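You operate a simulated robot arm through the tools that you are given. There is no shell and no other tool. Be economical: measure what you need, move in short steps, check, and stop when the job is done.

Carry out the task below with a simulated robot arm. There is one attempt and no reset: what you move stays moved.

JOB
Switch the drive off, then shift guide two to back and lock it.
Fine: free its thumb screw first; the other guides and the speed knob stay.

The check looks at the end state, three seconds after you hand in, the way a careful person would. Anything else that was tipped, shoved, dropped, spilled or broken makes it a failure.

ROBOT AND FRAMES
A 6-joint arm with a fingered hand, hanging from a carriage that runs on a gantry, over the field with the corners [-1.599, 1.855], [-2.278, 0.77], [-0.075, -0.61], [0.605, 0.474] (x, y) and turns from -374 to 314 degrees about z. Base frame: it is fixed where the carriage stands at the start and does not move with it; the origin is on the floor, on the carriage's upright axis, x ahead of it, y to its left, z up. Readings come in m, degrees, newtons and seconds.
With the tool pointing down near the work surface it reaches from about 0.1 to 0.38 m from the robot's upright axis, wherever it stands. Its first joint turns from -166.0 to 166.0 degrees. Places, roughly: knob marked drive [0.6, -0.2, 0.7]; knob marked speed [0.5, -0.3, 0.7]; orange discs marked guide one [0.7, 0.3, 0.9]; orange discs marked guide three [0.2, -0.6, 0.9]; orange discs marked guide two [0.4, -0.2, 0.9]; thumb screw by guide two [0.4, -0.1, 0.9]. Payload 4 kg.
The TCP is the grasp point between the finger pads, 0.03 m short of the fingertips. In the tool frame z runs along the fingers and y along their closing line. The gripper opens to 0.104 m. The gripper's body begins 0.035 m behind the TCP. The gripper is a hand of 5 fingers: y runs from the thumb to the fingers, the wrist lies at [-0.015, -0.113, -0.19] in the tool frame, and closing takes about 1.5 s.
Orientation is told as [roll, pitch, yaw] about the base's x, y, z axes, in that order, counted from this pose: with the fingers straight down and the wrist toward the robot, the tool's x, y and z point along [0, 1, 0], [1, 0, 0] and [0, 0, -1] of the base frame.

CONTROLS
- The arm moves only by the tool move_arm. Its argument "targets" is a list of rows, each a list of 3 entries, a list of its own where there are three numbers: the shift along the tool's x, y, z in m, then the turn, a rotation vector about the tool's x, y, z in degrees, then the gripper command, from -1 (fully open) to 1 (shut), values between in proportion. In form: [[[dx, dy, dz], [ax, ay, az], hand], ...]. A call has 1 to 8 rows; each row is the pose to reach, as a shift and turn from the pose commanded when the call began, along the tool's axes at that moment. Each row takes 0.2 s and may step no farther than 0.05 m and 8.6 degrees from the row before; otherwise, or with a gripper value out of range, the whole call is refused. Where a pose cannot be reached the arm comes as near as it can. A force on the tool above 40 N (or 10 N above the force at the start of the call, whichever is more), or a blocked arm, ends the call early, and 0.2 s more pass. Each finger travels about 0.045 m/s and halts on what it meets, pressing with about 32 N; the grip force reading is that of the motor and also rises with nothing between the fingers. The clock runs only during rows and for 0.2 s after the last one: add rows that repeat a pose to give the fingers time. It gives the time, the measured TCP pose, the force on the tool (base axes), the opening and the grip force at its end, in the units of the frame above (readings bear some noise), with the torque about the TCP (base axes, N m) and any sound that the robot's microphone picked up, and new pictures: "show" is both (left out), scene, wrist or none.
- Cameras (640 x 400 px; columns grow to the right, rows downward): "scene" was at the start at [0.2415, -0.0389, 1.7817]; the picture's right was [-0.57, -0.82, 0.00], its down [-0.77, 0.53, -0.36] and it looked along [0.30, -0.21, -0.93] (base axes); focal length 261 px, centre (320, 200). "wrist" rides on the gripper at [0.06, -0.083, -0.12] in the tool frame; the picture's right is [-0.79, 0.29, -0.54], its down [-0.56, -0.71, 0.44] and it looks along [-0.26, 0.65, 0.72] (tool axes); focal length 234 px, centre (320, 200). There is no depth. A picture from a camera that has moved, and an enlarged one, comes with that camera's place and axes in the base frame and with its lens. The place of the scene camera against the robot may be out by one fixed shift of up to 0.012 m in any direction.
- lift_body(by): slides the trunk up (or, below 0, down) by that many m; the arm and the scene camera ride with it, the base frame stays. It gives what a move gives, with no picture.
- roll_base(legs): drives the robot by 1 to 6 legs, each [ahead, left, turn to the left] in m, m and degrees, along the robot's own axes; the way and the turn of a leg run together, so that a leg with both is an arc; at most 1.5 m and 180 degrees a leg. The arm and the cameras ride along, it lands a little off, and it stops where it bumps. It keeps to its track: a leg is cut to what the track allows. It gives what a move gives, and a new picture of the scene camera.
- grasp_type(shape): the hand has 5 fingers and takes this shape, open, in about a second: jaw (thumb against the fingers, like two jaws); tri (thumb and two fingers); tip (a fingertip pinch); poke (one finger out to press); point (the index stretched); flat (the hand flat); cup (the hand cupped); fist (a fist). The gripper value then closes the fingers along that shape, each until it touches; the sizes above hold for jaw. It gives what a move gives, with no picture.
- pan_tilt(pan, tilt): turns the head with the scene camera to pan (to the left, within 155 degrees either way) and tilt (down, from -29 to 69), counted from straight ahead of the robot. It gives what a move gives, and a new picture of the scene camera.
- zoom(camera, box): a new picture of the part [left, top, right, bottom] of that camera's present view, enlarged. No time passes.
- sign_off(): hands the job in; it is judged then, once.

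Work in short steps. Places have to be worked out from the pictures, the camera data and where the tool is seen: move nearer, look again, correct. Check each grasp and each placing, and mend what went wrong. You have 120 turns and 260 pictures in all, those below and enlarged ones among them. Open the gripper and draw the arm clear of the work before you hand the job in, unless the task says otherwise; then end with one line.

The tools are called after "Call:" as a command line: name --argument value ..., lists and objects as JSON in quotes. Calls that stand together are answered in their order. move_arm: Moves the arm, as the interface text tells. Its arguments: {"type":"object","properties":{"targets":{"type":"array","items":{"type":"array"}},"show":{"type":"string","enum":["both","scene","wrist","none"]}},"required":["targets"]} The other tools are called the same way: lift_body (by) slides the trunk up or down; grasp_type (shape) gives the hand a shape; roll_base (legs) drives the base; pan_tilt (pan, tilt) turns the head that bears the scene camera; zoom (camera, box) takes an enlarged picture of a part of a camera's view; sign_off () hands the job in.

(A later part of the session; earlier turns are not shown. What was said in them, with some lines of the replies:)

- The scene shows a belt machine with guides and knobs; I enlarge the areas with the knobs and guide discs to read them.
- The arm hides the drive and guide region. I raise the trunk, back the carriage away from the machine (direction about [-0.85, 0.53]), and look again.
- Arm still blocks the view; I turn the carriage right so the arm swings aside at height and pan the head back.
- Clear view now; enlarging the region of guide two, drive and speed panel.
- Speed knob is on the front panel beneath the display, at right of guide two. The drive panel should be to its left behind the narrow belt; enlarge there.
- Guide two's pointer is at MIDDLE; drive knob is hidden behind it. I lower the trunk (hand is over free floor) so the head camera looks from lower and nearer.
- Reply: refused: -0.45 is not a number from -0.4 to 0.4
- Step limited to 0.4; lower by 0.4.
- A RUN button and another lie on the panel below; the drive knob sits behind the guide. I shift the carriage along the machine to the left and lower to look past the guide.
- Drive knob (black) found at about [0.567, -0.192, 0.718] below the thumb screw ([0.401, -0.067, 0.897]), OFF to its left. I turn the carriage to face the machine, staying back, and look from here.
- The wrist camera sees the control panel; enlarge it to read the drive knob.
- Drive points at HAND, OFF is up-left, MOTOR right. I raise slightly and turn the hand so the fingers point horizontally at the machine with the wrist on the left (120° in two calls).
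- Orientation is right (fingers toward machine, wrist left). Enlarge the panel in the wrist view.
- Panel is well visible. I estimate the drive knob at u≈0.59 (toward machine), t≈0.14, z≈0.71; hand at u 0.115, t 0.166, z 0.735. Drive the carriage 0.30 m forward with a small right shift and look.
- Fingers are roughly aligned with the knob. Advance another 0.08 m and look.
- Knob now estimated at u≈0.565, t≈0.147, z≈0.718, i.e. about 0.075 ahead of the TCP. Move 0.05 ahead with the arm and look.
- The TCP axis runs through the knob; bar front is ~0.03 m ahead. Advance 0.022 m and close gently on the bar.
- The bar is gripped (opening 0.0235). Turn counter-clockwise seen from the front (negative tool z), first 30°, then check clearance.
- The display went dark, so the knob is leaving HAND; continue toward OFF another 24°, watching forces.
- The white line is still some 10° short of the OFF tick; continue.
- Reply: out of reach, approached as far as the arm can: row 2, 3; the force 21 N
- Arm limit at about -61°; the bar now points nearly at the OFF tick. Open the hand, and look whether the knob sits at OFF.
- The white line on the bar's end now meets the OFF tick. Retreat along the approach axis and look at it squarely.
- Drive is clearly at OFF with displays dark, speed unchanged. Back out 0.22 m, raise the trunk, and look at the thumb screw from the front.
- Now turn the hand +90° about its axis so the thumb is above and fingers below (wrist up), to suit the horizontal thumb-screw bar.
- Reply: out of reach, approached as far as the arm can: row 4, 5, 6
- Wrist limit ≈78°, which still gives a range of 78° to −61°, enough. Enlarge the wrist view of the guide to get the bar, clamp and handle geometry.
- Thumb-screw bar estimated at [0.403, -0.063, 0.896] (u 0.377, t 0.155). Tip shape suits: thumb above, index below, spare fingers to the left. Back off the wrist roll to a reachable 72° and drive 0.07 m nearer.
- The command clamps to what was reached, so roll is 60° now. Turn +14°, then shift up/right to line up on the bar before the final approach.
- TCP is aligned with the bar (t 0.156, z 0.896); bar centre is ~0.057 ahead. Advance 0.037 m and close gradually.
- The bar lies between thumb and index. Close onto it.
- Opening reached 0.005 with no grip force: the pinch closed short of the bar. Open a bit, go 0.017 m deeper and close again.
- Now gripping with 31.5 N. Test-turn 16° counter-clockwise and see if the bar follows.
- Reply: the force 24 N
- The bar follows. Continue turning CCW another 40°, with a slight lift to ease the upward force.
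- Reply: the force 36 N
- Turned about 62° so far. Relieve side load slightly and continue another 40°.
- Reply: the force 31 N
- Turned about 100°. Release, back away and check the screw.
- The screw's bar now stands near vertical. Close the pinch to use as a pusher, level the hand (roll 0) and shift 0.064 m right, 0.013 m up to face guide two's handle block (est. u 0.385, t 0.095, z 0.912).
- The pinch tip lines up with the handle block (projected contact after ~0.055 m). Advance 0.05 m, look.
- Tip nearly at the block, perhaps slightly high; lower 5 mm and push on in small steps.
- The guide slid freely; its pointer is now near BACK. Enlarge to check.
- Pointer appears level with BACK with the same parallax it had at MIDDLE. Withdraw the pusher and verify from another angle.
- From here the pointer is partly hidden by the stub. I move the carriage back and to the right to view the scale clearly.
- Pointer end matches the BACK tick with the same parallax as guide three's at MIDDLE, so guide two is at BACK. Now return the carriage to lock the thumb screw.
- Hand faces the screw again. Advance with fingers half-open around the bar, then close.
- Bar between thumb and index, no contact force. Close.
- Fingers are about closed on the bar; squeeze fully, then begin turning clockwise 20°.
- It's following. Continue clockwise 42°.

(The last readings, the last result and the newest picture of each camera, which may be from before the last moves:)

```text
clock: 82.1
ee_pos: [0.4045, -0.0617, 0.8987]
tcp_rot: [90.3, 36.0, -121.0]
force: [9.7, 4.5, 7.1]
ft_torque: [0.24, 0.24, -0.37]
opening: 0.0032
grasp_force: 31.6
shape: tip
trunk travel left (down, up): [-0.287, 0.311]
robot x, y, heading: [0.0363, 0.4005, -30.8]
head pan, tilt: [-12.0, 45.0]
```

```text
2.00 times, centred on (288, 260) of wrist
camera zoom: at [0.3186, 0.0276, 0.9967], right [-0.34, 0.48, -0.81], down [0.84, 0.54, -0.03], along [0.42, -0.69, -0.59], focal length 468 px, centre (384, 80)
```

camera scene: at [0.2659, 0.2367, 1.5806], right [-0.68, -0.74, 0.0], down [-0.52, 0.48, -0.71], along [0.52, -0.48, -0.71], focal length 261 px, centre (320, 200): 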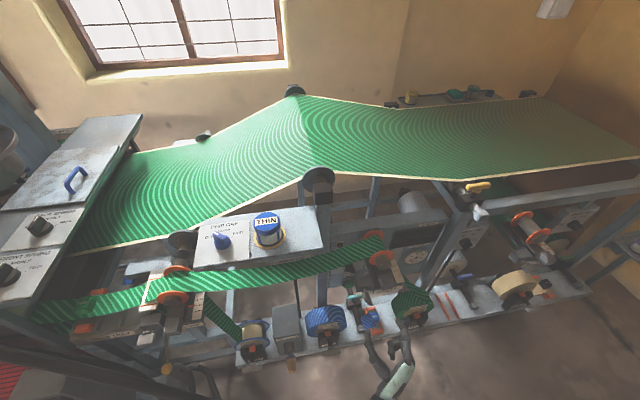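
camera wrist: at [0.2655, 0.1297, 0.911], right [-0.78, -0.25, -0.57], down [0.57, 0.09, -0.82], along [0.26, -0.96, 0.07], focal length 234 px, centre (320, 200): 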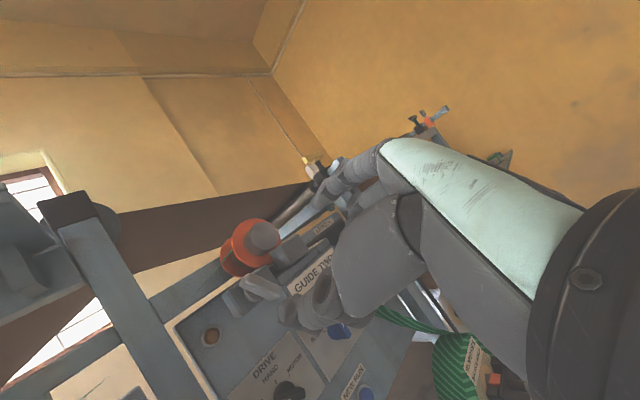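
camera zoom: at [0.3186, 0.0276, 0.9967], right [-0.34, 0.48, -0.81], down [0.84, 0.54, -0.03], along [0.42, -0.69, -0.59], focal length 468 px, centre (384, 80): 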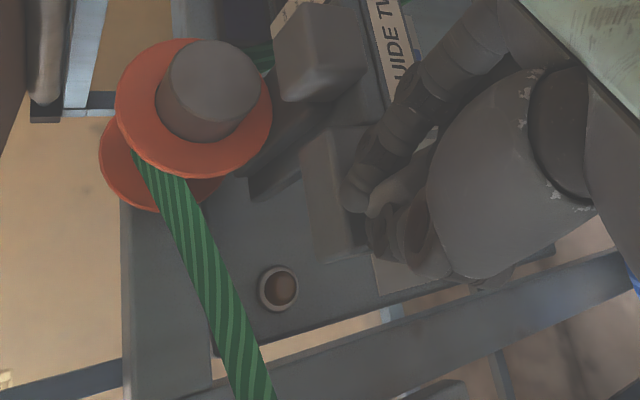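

Continue clockwise toward the original angle (another 40°).

Call:
move_arm --targets '[[[0, 0, 0], [0, 0, 7], 1], [[0, 0, 0], [0, 0, 14], 1], [[0, 0, 0], [0, 0, 21], 1], [[0, 0, 0], [0, 0, 28], 1], [[0, 0, 0], [0, 0, 35], 1], [[0, 0, 0], [0, 0, 40], 1]]' --show "none"

Call:
zoom --camera "scene" --box '[350, 270, 414, 320]'

Call:
zoom --camera "wrist" --box '[160, 160, 416, 360]'

```text
clock: 83.5
ee_pos: [0.4021, -0.0632, 0.8982]
tcp_rot: [90.2, 75.9, -121.1]
force: [0.1, -8.7, -3.9]
ft_torque: [0.25, 0.62, -0.18]
opening: 0.0021
grasp_force: 32.2
shape: tip
trunk travel left (down, up): [-0.287, 0.311]
robot x, y, heading: [0.0384, 0.4007, -30.9]
head pan, tilt: [-12.0, 45.0]
```

```text
8.00 times, centred on (382, 295) of scene
camera zoom: at [0.2656, 0.2359, 1.5805], right [-0.68, -0.74, 0.0], down [-0.52, 0.48, -0.71], along [0.52, -0.48, -0.71], focal length 2091 px, centre (-176, -560)
```

zoom: 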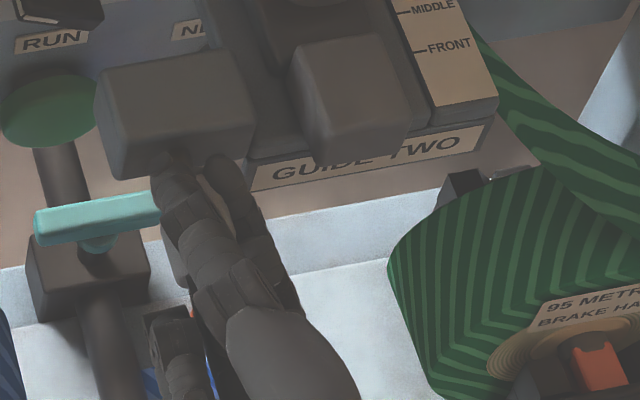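

```text
2.00 times, centred on (288, 260) of wrist
camera zoom: at [0.28, -0.0346, 0.994], right [-0.1, 0.88, -0.47], down [0.74, 0.38, 0.55], along [0.66, -0.29, -0.69], focal length 468 px, centre (384, 80)
```

zoom: 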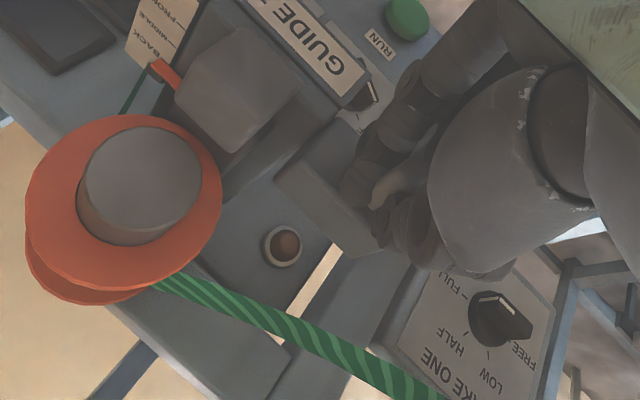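

Now at 76°. Release, withdraw and inspect the bar's angle.

Call:
move_arm --targets '[[[0, 0, 0], [0, 0, 0], 0.3], [[0, 0, 0], [0, 0, 0], -0.2], [[0, 0, 0], [0, 0, 0], -0.3], [[0, 0, 0], [0, 0, 0], -0.3], [[0, 0, -0.03], [0, 0, 0], -0.3], [[0, 0, -0.07], [0, 0, 0], -0.3], [[0, 0, -0.1], [0, 0, 0], -0.3]]' --show "none"

Call:
zoom --camera "scene" --box '[346, 250, 426, 310]'

Call:
zoom --camera "wrist" --box '[160, 160, 416, 360]'

```text
clock: 85.1
ee_pos: [0.3188, -0.0059, 0.8931]
tcp_rot: [91.2, 75.4, -120.1]
force: [-0.7, 0.3, 0.3]
ft_torque: [0.01, 0.0, 0.0]
opening: 0.0672
grasp_force: 0.1
shape: tip
out of reach, approached as far as the arm can: row 7
trunk travel left (down, up): [-0.287, 0.311]
robot x, y, heading: [0.0386, 0.3981, -30.6]
head pan, tilt: [-12.0, 45.0]
```

```text
6.67 times, centred on (386, 280) of scene
camera zoom: at [0.2658, 0.2369, 1.5805], right [-0.68, -0.74, 0.0], down [-0.52, 0.48, -0.71], along [0.52, -0.48, -0.71], focal length 1743 px, centre (-120, -333)
```

zoom: 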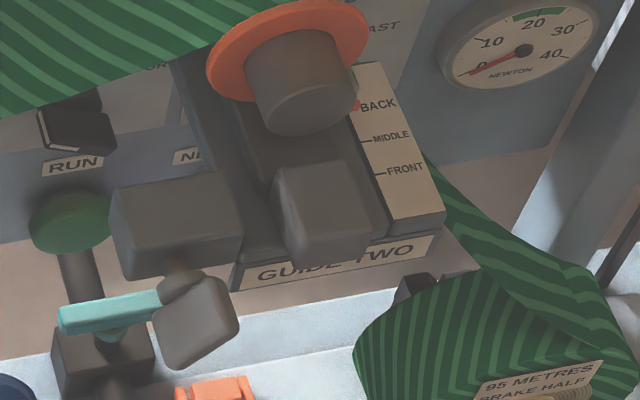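

```text
2.00 times, centred on (288, 260) of wrist
camera zoom: at [0.1964, 0.0236, 0.9909], right [-0.1, 0.87, -0.48], down [0.74, 0.39, 0.54], along [0.66, -0.3, -0.69], focal length 468 px, centre (384, 80)
```

zoom: 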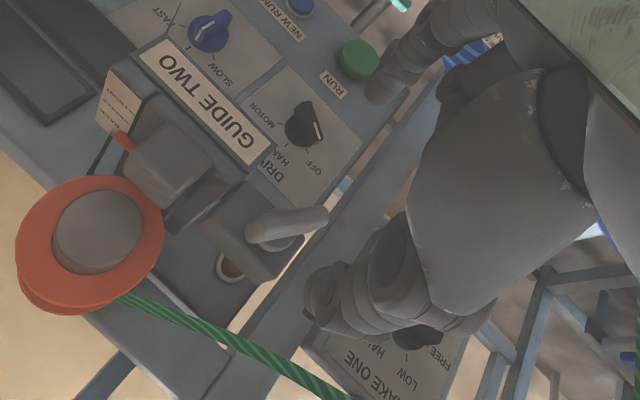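

The bar still sits ~25° short of horizontal (the pinch slipped some). Regrip at roll 50° and turn clockwise again.

Call:
move_arm --targets '[[[0, 0, 0], [0, 0, -8], -0.3], [[0, 0, 0], [0, 0, -16], -0.3], [[0, 0, 0], [0, 0, -25], -0.3]]' --show "none"

Call:
move_arm --targets '[[[0.007, 0, 0.04], [0, 0, 0], -0.3], [[0.007, 0, 0.08], [0, 0, 0], -0.3], [[0.007, 0, 0.1], [0, 0, 0], -0.3], [[0.007, 0, 0.1], [0, 0, 0], 0.3], [[0.007, 0, 0.1], [0, 0, 0], 0.8], [[0.007, 0, 0.1], [0, 0, 0], 1], [[0.007, 0, 0.1], [0, 0, 0], 1], [[0.007, 0, 0.1], [0, 0, 0], 1]]' --show "none"

Call:
zoom --camera "wrist" --box '[160, 160, 416, 360]'

Call:
zoom --camera "scene" --box '[346, 260, 426, 320]'

```text
refused: row 3 steps farther than a row can; nothing moved
```

```text
clock: 86.9
ee_pos: [0.4027, -0.0657, 0.8966]
tcp_rot: [91.6, 75.8, -119.5]
force: [3.9, -4.0, 3.4]
ft_torque: [0.0, -0.05, -0.05]
opening: 0.0092
grasp_force: 32.2
shape: tip
trunk travel left (down, up): [-0.287, 0.311]
robot x, y, heading: [0.0356, 0.3992, -30.7]
head pan, tilt: [-12.0, 45.0]
```

```text
2.00 times, centred on (288, 260) of wrist
camera zoom: at [0.279, -0.037, 0.9925], right [-0.1, 0.87, -0.48], down [0.74, 0.39, 0.55], along [0.67, -0.3, -0.69], focal length 468 px, centre (384, 80)
```

zoom: 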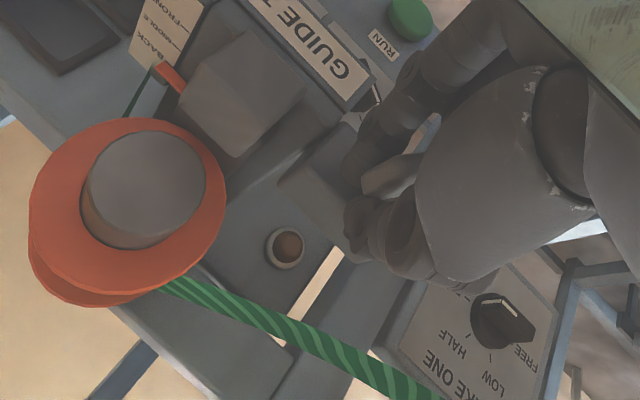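

```text
6.67 times, centred on (386, 290) of scene
camera zoom: at [0.2665, 0.2361, 1.5809], right [-0.68, -0.74, 0.0], down [-0.52, 0.48, -0.71], along [0.52, -0.48, -0.71], focal length 1743 px, centre (-120, -400)
```

zoom: 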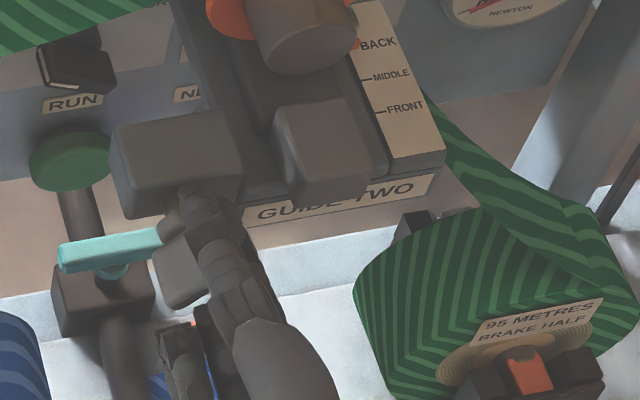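

The rotation row was too large and refused, so it gripped at 76°. Open, roll back to 50°, regrip, then turn clockwise.

Call:
move_arm --targets '[[[0, 0, 0], [0, 0, 0], 0.3], [[0, 0, 0], [0, 0, 0], -0.1], [[0, 0, 0], [0, 0, 0], -0.2], [[0, 0, 0], [0, 0, -7], -0.2], [[0, 0, 0], [0, 0, -14], -0.2], [[0, 0, 0], [0, 0, -21], -0.2], [[0, 0, 0], [0, 0, -27], -0.2]]' --show "none"

Call:
zoom --camera "scene" --box '[346, 260, 426, 320]'

Call:
move_arm --targets '[[[0, 0, 0], [0, 0, 0], 0.3], [[0, 0, 0], [0, 0, 0], 0.8], [[0, 0, 0], [0, 0, 0], 1], [[0, 0, 0], [0, 0, 0], 1], [[0, 0, 0], [0, 0, 0], 1], [[0, 0, 0], [0, 0, 0], 1]]' --show "none"

Call:
zoom --camera "wrist" --box '[160, 160, 416, 360]'

Call:
zoom --camera "scene" --box '[346, 260, 426, 320]'

```text
clock: 88.5
ee_pos: [0.4025, -0.065, 0.8953]
tcp_rot: [90.2, 48.8, -121.0]
force: [-1.8, 1.5, -0.3]
ft_torque: [0.02, 0.01, 0.01]
opening: 0.0622
grasp_force: 0.1
shape: tip
trunk travel left (down, up): [-0.287, 0.311]
robot x, y, heading: [0.0382, 0.4025, -30.9]
head pan, tilt: [-12.0, 45.0]
```

```text
6.67 times, centred on (386, 290) of scene
camera zoom: at [0.2657, 0.2369, 1.5805], right [-0.68, -0.74, 0.0], down [-0.52, 0.48, -0.71], along [0.52, -0.48, -0.71], focal length 1743 px, centre (-120, -400)
```

zoom: 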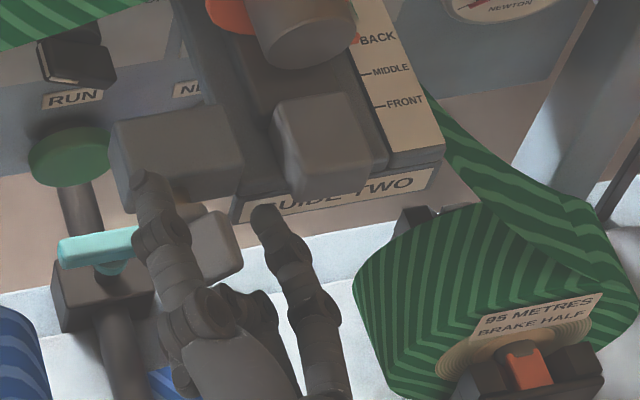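

```text
clock: 89.9
ee_pos: [0.4039, -0.0662, 0.8954]
tcp_rot: [90.4, 48.7, -120.8]
force: [1.0, -1.9, 3.3]
ft_torque: [0.03, -0.01, 0.17]
opening: 0.0069
grasp_force: 31.9
shape: tip
trunk travel left (down, up): [-0.287, 0.311]
robot x, y, heading: [0.0381, 0.3987, -30.9]
head pan, tilt: [-12.0, 45.0]
```

```text
2.00 times, centred on (288, 260) of wrist
camera zoom: at [0.305, 0.0034, 0.9993], right [-0.25, 0.62, -0.74], down [0.83, 0.53, 0.17], along [0.5, -0.57, -0.65], focal length 468 px, centre (384, 80)
```

zoom: 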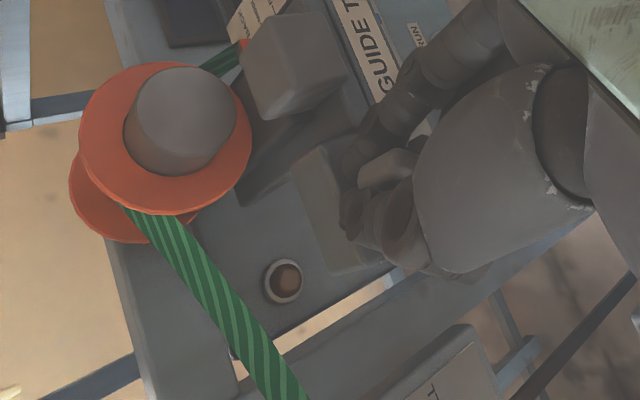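

```text
6.67 times, centred on (386, 290) of scene
camera zoom: at [0.2661, 0.2364, 1.5807], right [-0.68, -0.74, 0.0], down [-0.52, 0.48, -0.71], along [0.52, -0.48, -0.71], focal length 1743 px, centre (-120, -400)
```

zoom: 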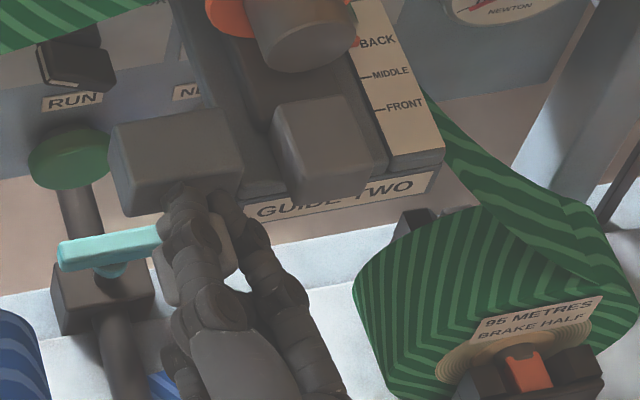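

Gripped again at 49°. Turn clockwise 28°.

Call:
move_arm --targets '[[[0, 0, 0], [0, 0, 7], 1], [[0, 0, 0], [0, 0, 14], 1], [[0, 0, 0], [0, 0, 21], 1], [[0, 0, 0], [0, 0, 27], 1], [[0, 0, 0], [0, 0, 27], 1]]' --show "none"

Call:
move_arm --targets '[[[0, 0, 0], [0, 0, 0], 0.3], [[0, 0, 0], [0, 0, 0], -0.1], [[0, 0, 0], [0, 0, 0], -0.3], [[0, 0, 0], [0, 0, 0], -0.3], [[0, 0, -0.03], [0, 0, 0], -0.3], [[0, 0, -0.06], [0, 0, 0], -0.3], [[0, 0, -0.08], [0, 0, 0], -0.3]]' --show "none"

Call:
zoom --camera "scene" --box '[346, 250, 426, 310]'

Call:
zoom --camera "wrist" --box '[160, 160, 416, 360]'

```text
clock: 91.1
ee_pos: [0.4023, -0.068, 0.8929]
tcp_rot: [90.4, 75.9, -120.8]
force: [-1.4, -7.2, -2.8]
ft_torque: [-0.05, 0.12, 0.18]
opening: 0.0067
grasp_force: 31.9
shape: tip
trunk travel left (down, up): [-0.287, 0.311]
robot x, y, heading: [0.0364, 0.4019, -30.8]
head pan, tilt: [-12.0, 45.0]
```

```text
clock: 92.7
ee_pos: [0.3339, -0.0262, 0.8954]
tcp_rot: [91.0, 75.7, -120.2]
force: [0.8, -0.2, 0.2]
ft_torque: [0.02, 0.0, 0.0]
opening: 0.0675
grasp_force: 0.1
shape: tip
trunk travel left (down, up): [-0.287, 0.311]
robot x, y, heading: [0.039, 0.4039, -30.8]
head pan, tilt: [-12.0, 45.0]
```

```text
6.67 times, centred on (386, 280) of scene
camera zoom: at [0.2659, 0.2368, 1.5805], right [-0.68, -0.74, 0.0], down [-0.52, 0.48, -0.71], along [0.52, -0.48, -0.71], focal length 1743 px, centre (-120, -333)
```

zoom: 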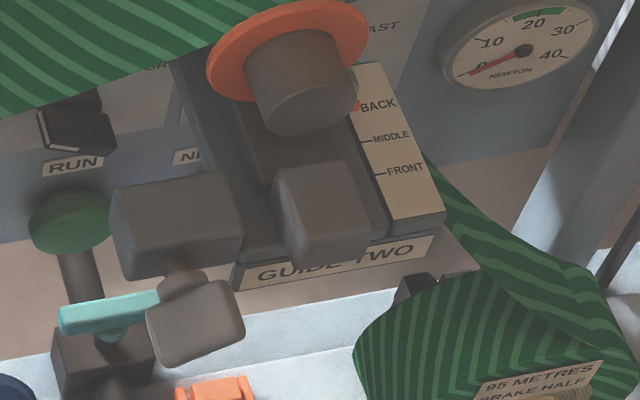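

```text
2.00 times, centred on (288, 260) of wrist
camera zoom: at [0.211, 0.0035, 0.991], right [-0.1, 0.87, -0.48], down [0.74, 0.39, 0.55], along [0.66, -0.3, -0.69], focal length 468 px, centre (384, 80)
```

zoom: 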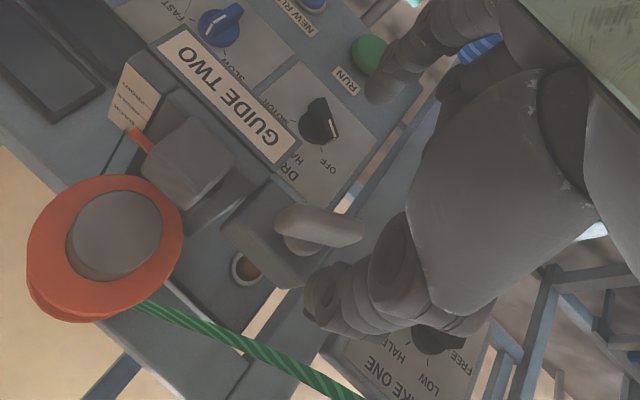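

Bar is almost horizontal, about 6–8° short of its original angle. Finish by pressing its right end down with the closed pinch: close, lift above the right end.

Call:
move_arm --targets '[[[0, 0, 0], [0, 0, -8], 0.5], [[0, 0, 0], [0, 0, -15.7], 1], [[0, 0, 0], [0, 0, -15.7], 1], [[0, 0, 0], [0, 0, -15.7], 1]]' --show "none"

Call:
move_arm --targets '[[[0.0305, -0.031, 0], [0, 0, 0], 1], [[0.0305, -0.031, 0.04], [0, 0, 0], 1], [[0.0305, -0.031, 0.07], [0, 0, 0], 1]]' --show "wrist"

Call:
zoom --camera "scene" --box '[346, 250, 426, 310]'

Call:
zoom --camera "wrist" --box '[160, 160, 416, 360]'

```text
clock: 93.7
ee_pos: [0.3333, -0.0264, 0.896]
tcp_rot: [90.3, 60.2, -120.8]
force: [0.5, 0.2, 0.5]
ft_torque: [-0.02, -0.01, 0.02]
opening: 0.0
grasp_force: 5.1
shape: tip
trunk travel left (down, up): [-0.287, 0.311]
robot x, y, heading: [0.0389, 0.4005, -30.8]
head pan, tilt: [-12.0, 45.0]
```

```text
clock: 94.5
ee_pos: [0.388, -0.0699, 0.9389]
tcp_rot: [90.3, 60.2, -120.8]
force: [-0.5, -0.4, -0.4]
ft_torque: [0.01, 0.03, 0.0]
opening: 0.0003
grasp_force: 31.5
shape: tip
trunk travel left (down, up): [-0.287, 0.311]
robot x, y, heading: [0.0385, 0.4017, -30.4]
head pan, tilt: [-12.0, 45.0]
camera wrist: at [0.2793, -0.0169, 1.0415], right [-0.18, 0.74, -0.64], down [0.8, 0.49, 0.34], along [0.57, -0.46, -0.69], focal length 234 px, centre (320, 200)
```

wrist: 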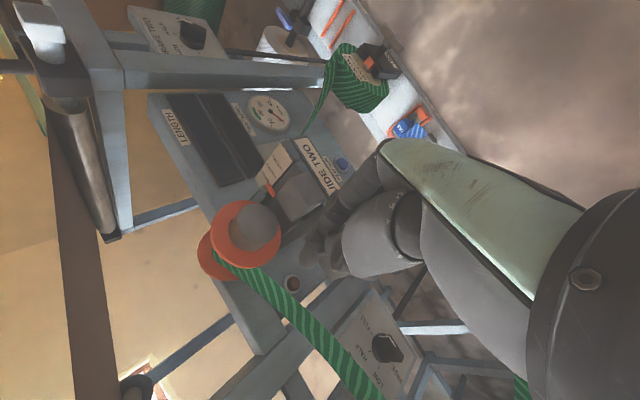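

```text
6.67 times, centred on (386, 280) of scene
camera zoom: at [0.2661, 0.2366, 1.5807], right [-0.68, -0.74, 0.0], down [-0.52, 0.48, -0.71], along [0.52, -0.48, -0.71], focal length 1743 px, centre (-120, -333)
```

zoom: 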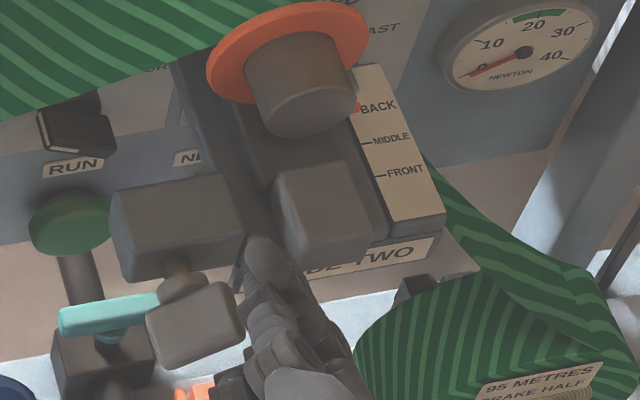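

```text
2.00 times, centred on (288, 260) of wrist
camera zoom: at [0.2793, -0.0169, 1.0415], right [-0.18, 0.74, -0.64], down [0.8, 0.49, 0.34], along [0.57, -0.46, -0.69], focal length 468 px, centre (384, 80)
```

zoom: 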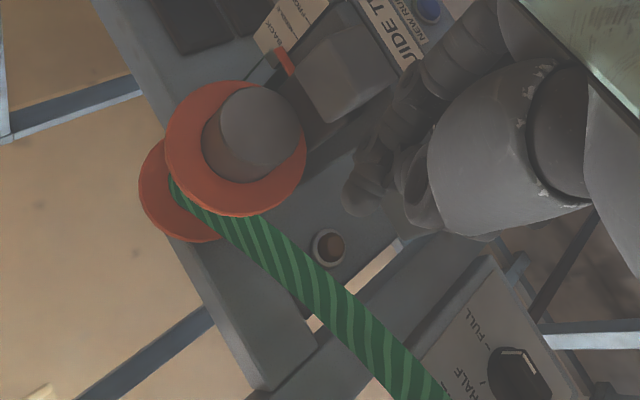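

Tip is above the bar's right end; shift 6 mm left and press down in small steps.

Call:
move_arm --targets '[[[-0.0152, 0.0143, 0.002], [0, 0, 0], 1], [[-0.0177, 0.0187, 0.004], [0, 0, 0], 1], [[-0.0192, 0.0213, 0.004], [0, 0, 0], 1], [[-0.0202, 0.023, 0.004], [0, 0, 0], 1]]' --show "none"

Call:
zoom --camera "scene" --box '[346, 260, 426, 320]'

Call:
zoom --camera "wrist" --box '[160, 160, 416, 360]'

```text
clock: 95.5
ee_pos: [0.3936, -0.0688, 0.9099]
tcp_rot: [90.9, 60.0, -120.4]
force: [-11.7, 4.6, 21.6]
ft_torque: [-0.13, -0.1, -0.04]
opening: 0.0
grasp_force: 32.0
shape: tip
trunk travel left (down, up): [-0.287, 0.311]
robot x, y, heading: [0.0392, 0.4014, -30.9]
head pan, tilt: [-12.0, 45.0]
```

```text
6.67 times, centred on (386, 290) of scene
camera zoom: at [0.2652, 0.2365, 1.5807], right [-0.68, -0.74, 0.0], down [-0.52, 0.48, -0.71], along [0.52, -0.48, -0.71], focal length 1743 px, centre (-120, -400)
```

zoom: 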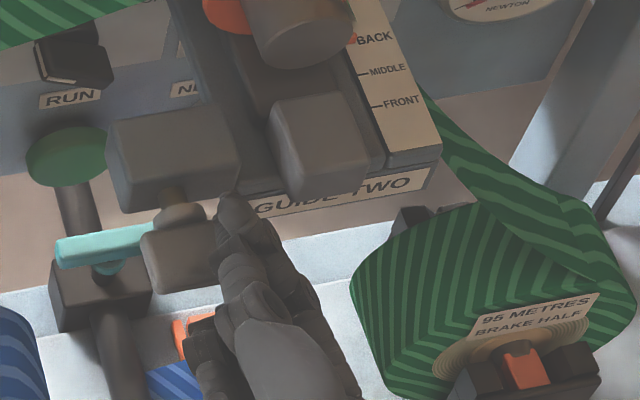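

```text
2.00 times, centred on (288, 260) of wrist
camera zoom: at [0.2852, -0.0161, 1.0117], right [-0.18, 0.74, -0.65], down [0.8, 0.49, 0.34], along [0.57, -0.46, -0.68], focal length 468 px, centre (384, 80)
```

zoom: 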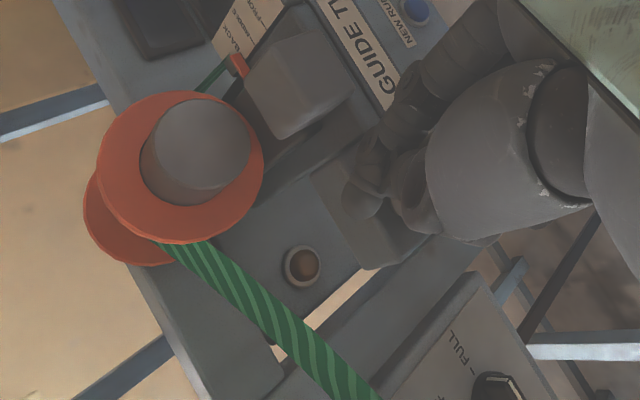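

Pressing at 22 N on the right end; bar looks level. Press 4 mm more, then release upward.

Call:
move_arm --targets '[[[-0.001, 0.0018, 0], [0, 0, 0], 1], [[-0.002, 0.0036, 0], [0, 0, 0], 1], [[-0.002, 0.0036, 0], [0, 0, 0], 1]]' --show "none"

Call:
move_arm --targets '[[[0.01, -0.0173, 0], [0, 0, 0], 1], [[0.015, -0.026, -0.03], [0, 0, 0], 1], [[0.015, -0.026, -0.07], [0, 0, 0], 1]]' --show "none"

Call:
zoom --camera "scene" --box '[346, 250, 426, 310]'

Call:
zoom --camera "wrist" --box '[160, 160, 416, 360]'

```text
clock: 96.3
ee_pos: [0.3945, -0.0692, 0.907]
tcp_rot: [91.3, 59.9, -120.1]
force: [-18.0, 7.7, 33.8]
ft_torque: [-0.19, -0.25, -0.08]
opening: 0.0003
grasp_force: 32.1
shape: tip
trunk travel left (down, up): [-0.287, 0.311]
robot x, y, heading: [0.0382, 0.4001, -30.6]
head pan, tilt: [-12.0, 45.0]
```

```text
clock: 97.1
ee_pos: [0.3361, -0.0305, 0.9318]
tcp_rot: [90.2, 60.2, -121.0]
force: [-0.3, 0.0, -0.4]
ft_torque: [0.0, 0.01, 0.03]
opening: 0.0
grasp_force: 32.3
shape: tip
trunk travel left (down, up): [-0.287, 0.311]
robot x, y, heading: [0.0374, 0.3976, -30.9]
head pan, tilt: [-12.0, 45.0]
```

```text
6.67 times, centred on (386, 280) of scene
camera zoom: at [0.2658, 0.237, 1.5804], right [-0.68, -0.74, 0.0], down [-0.52, 0.48, -0.71], along [0.52, -0.48, -0.71], focal length 1743 px, centre (-120, -333)
```

zoom: 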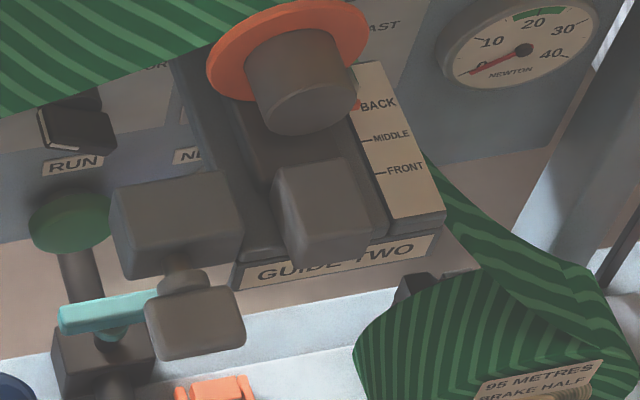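

```text
2.00 times, centred on (288, 260) of wrist
camera zoom: at [0.2271, 0.0221, 1.0346], right [-0.19, 0.74, -0.64], down [0.8, 0.49, 0.34], along [0.56, -0.45, -0.69], focal length 468 px, centre (384, 80)
```

zoom: 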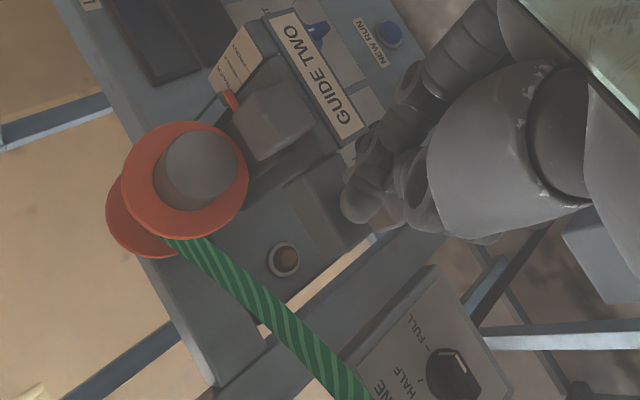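

The bar is level again like at the start and stalled against a firm stop. Open the hand, withdraw, and check everything from the right-hand viewpoint.

Call:
move_arm --targets '[[[0, 0, -0.03], [0, 0, -8], 0], [[0, 0, -0.05], [0, 0, -16], -1], [[0, 0, -0.05], [0, 0, -16], -1], [[0, 0, -0.05], [0, 0, -16], -1], [[0, 0, -0.05], [0, 0, -16], -1]]' --show "none"

Call:
roll_base --legs '[[-0.2, 0, 0], [0.0, -0.4, 0]]'

Call:
pan_tilt --pan 15 --tilt 45

```text
clock: 98.3
ee_pos: [0.2923, -0.0055, 0.9337]
tcp_rot: [90.3, 44.1, -121.0]
force: [-0.2, -0.5, 0.2]
ft_torque: [0.02, 0.04, 0.0]
opening: 0.0955
grasp_force: 0.0
shape: tip
trunk travel left (down, up): [-0.287, 0.311]
robot x, y, heading: [0.0381, 0.4011, -30.6]
head pan, tilt: [-12.0, 45.0]
```

```text
clock: 101.9
ee_pos: [-0.0829, -0.2438, 0.9327]
tcp_rot: [90.3, 44.1, -121.2]
force: [0.5, -0.7, -0.5]
ft_torque: [0.01, -0.01, -0.01]
opening: 0.1034
grasp_force: 0.2
shape: tip
trunk travel left (down, up): [-0.287, 0.311]
robot x, y, heading: [-0.3367, 0.1606, -30.7]
head pan, tilt: [-12.0, 45.0]
camera scene: at [-0.1077, -0.0015, 1.5806], right [-0.68, -0.73, 0.0], down [-0.52, 0.48, -0.71], along [0.52, -0.48, -0.71], focal length 261 px, centre (320, 200)
```

scene: 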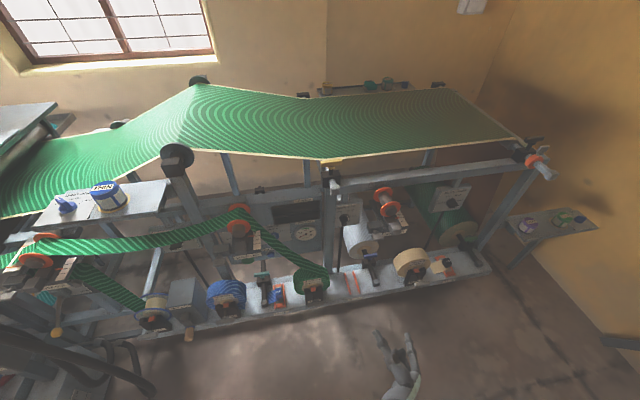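

```text
clock: 102.8
ee_pos: [-0.0829, -0.2434, 0.9319]
tcp_rot: [90.3, 44.0, -121.2]
force: [-0.7, -0.3, -0.3]
ft_torque: [0.02, -0.01, 0.01]
opening: 0.1037
grasp_force: 0.1
shape: tip
trunk travel left (down, up): [-0.287, 0.311]
robot x, y, heading: [-0.3329, 0.1634, -31.0]
head pan, tilt: [15.0, 45.0]
camera scene: at [-0.0891, 0.0316, 1.5806], right [-0.28, -0.96, 0.0], down [-0.68, 0.19, -0.71], along [0.68, -0.19, -0.71], focal length 261 px, centre (320, 200)
```

scene: 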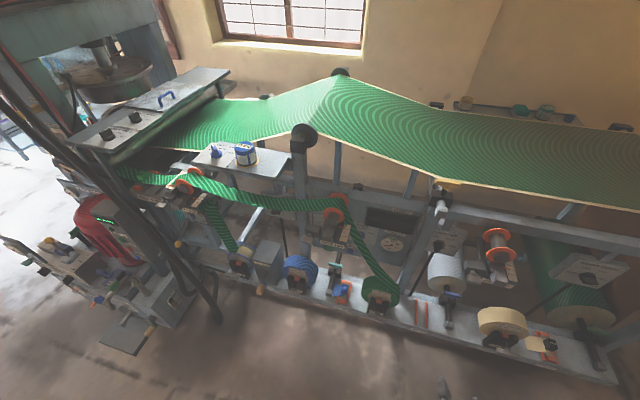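

Call:
zoom --camera "scene" --box '[300, 200, 380, 260]'

Call:
zoom --camera "scene" --box '[335, 222, 359, 252]'

Call:
zoom --camera "scene" --box '[150, 160, 230, 220]'

Call:
zoom --camera "scene" --box '[470, 220, 550, 300]'

```text
6.67 times, centred on (340, 230) of scene
camera zoom: at [-0.0891, 0.0316, 1.5806], right [-0.28, -0.96, 0.0], down [-0.68, 0.19, -0.71], along [0.68, -0.19, -0.71], focal length 1743 px, centre (187, 0)
```

zoom: 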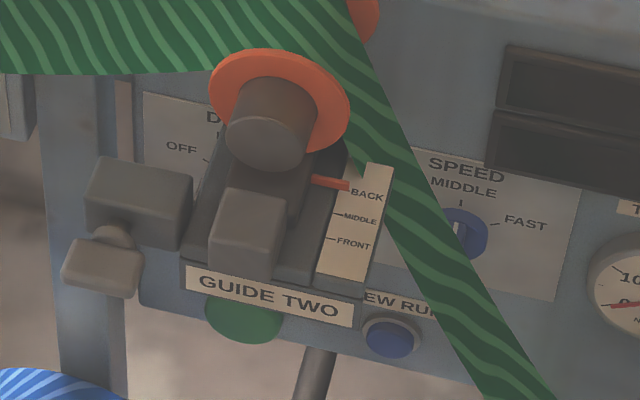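

```text
13.33 times, centred on (347, 237) of scene
camera zoom: at [-0.0891, 0.0316, 1.5806], right [-0.28, -0.96, 0.0], down [-0.68, 0.19, -0.71], along [0.68, -0.19, -0.71], focal length 3486 px, centre (-40, -293)
```

zoom: 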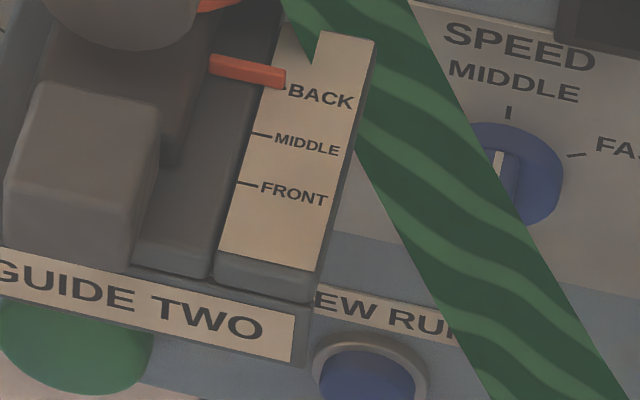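

```text
6.67 times, centred on (190, 190) of scene
camera zoom: at [-0.0891, 0.0316, 1.5806], right [-0.28, -0.96, 0.0], down [-0.68, 0.19, -0.71], along [0.68, -0.19, -0.71], focal length 1743 px, centre (1187, 267)
```

zoom: 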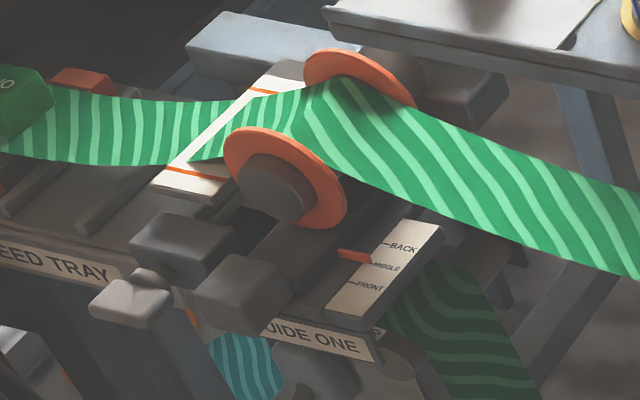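

```text
5.00 times, centred on (510, 260) of scene
camera zoom: at [-0.0891, 0.0316, 1.5806], right [-0.28, -0.96, 0.0], down [-0.68, 0.19, -0.71], along [0.68, -0.19, -0.71], focal length 1307 px, centre (-630, -100)
```

zoom: 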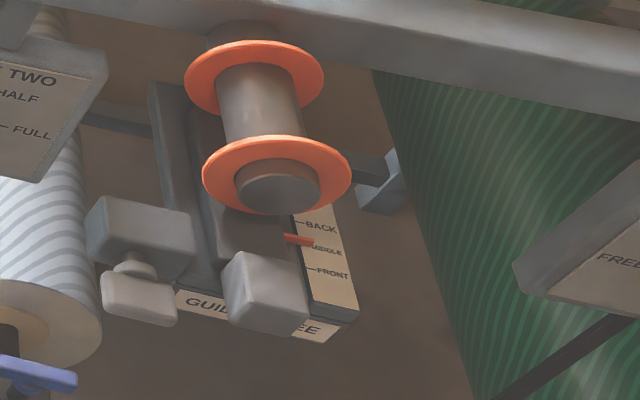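

The pointer is at BACK, the thumb screw's bar is level like the other two, the drive is at OFF, and guides one and three and the speed knob look unmoved. The hand is open and clear, so I'm handing in.

Call:
sign_off

```text
The job is handed in.
```

The drive is off, and guide two is at BACK with its thumb screw turned back level to a firm stop; I did not push the guide to test the lock. Guides one and three and the speed knob are unmoved.
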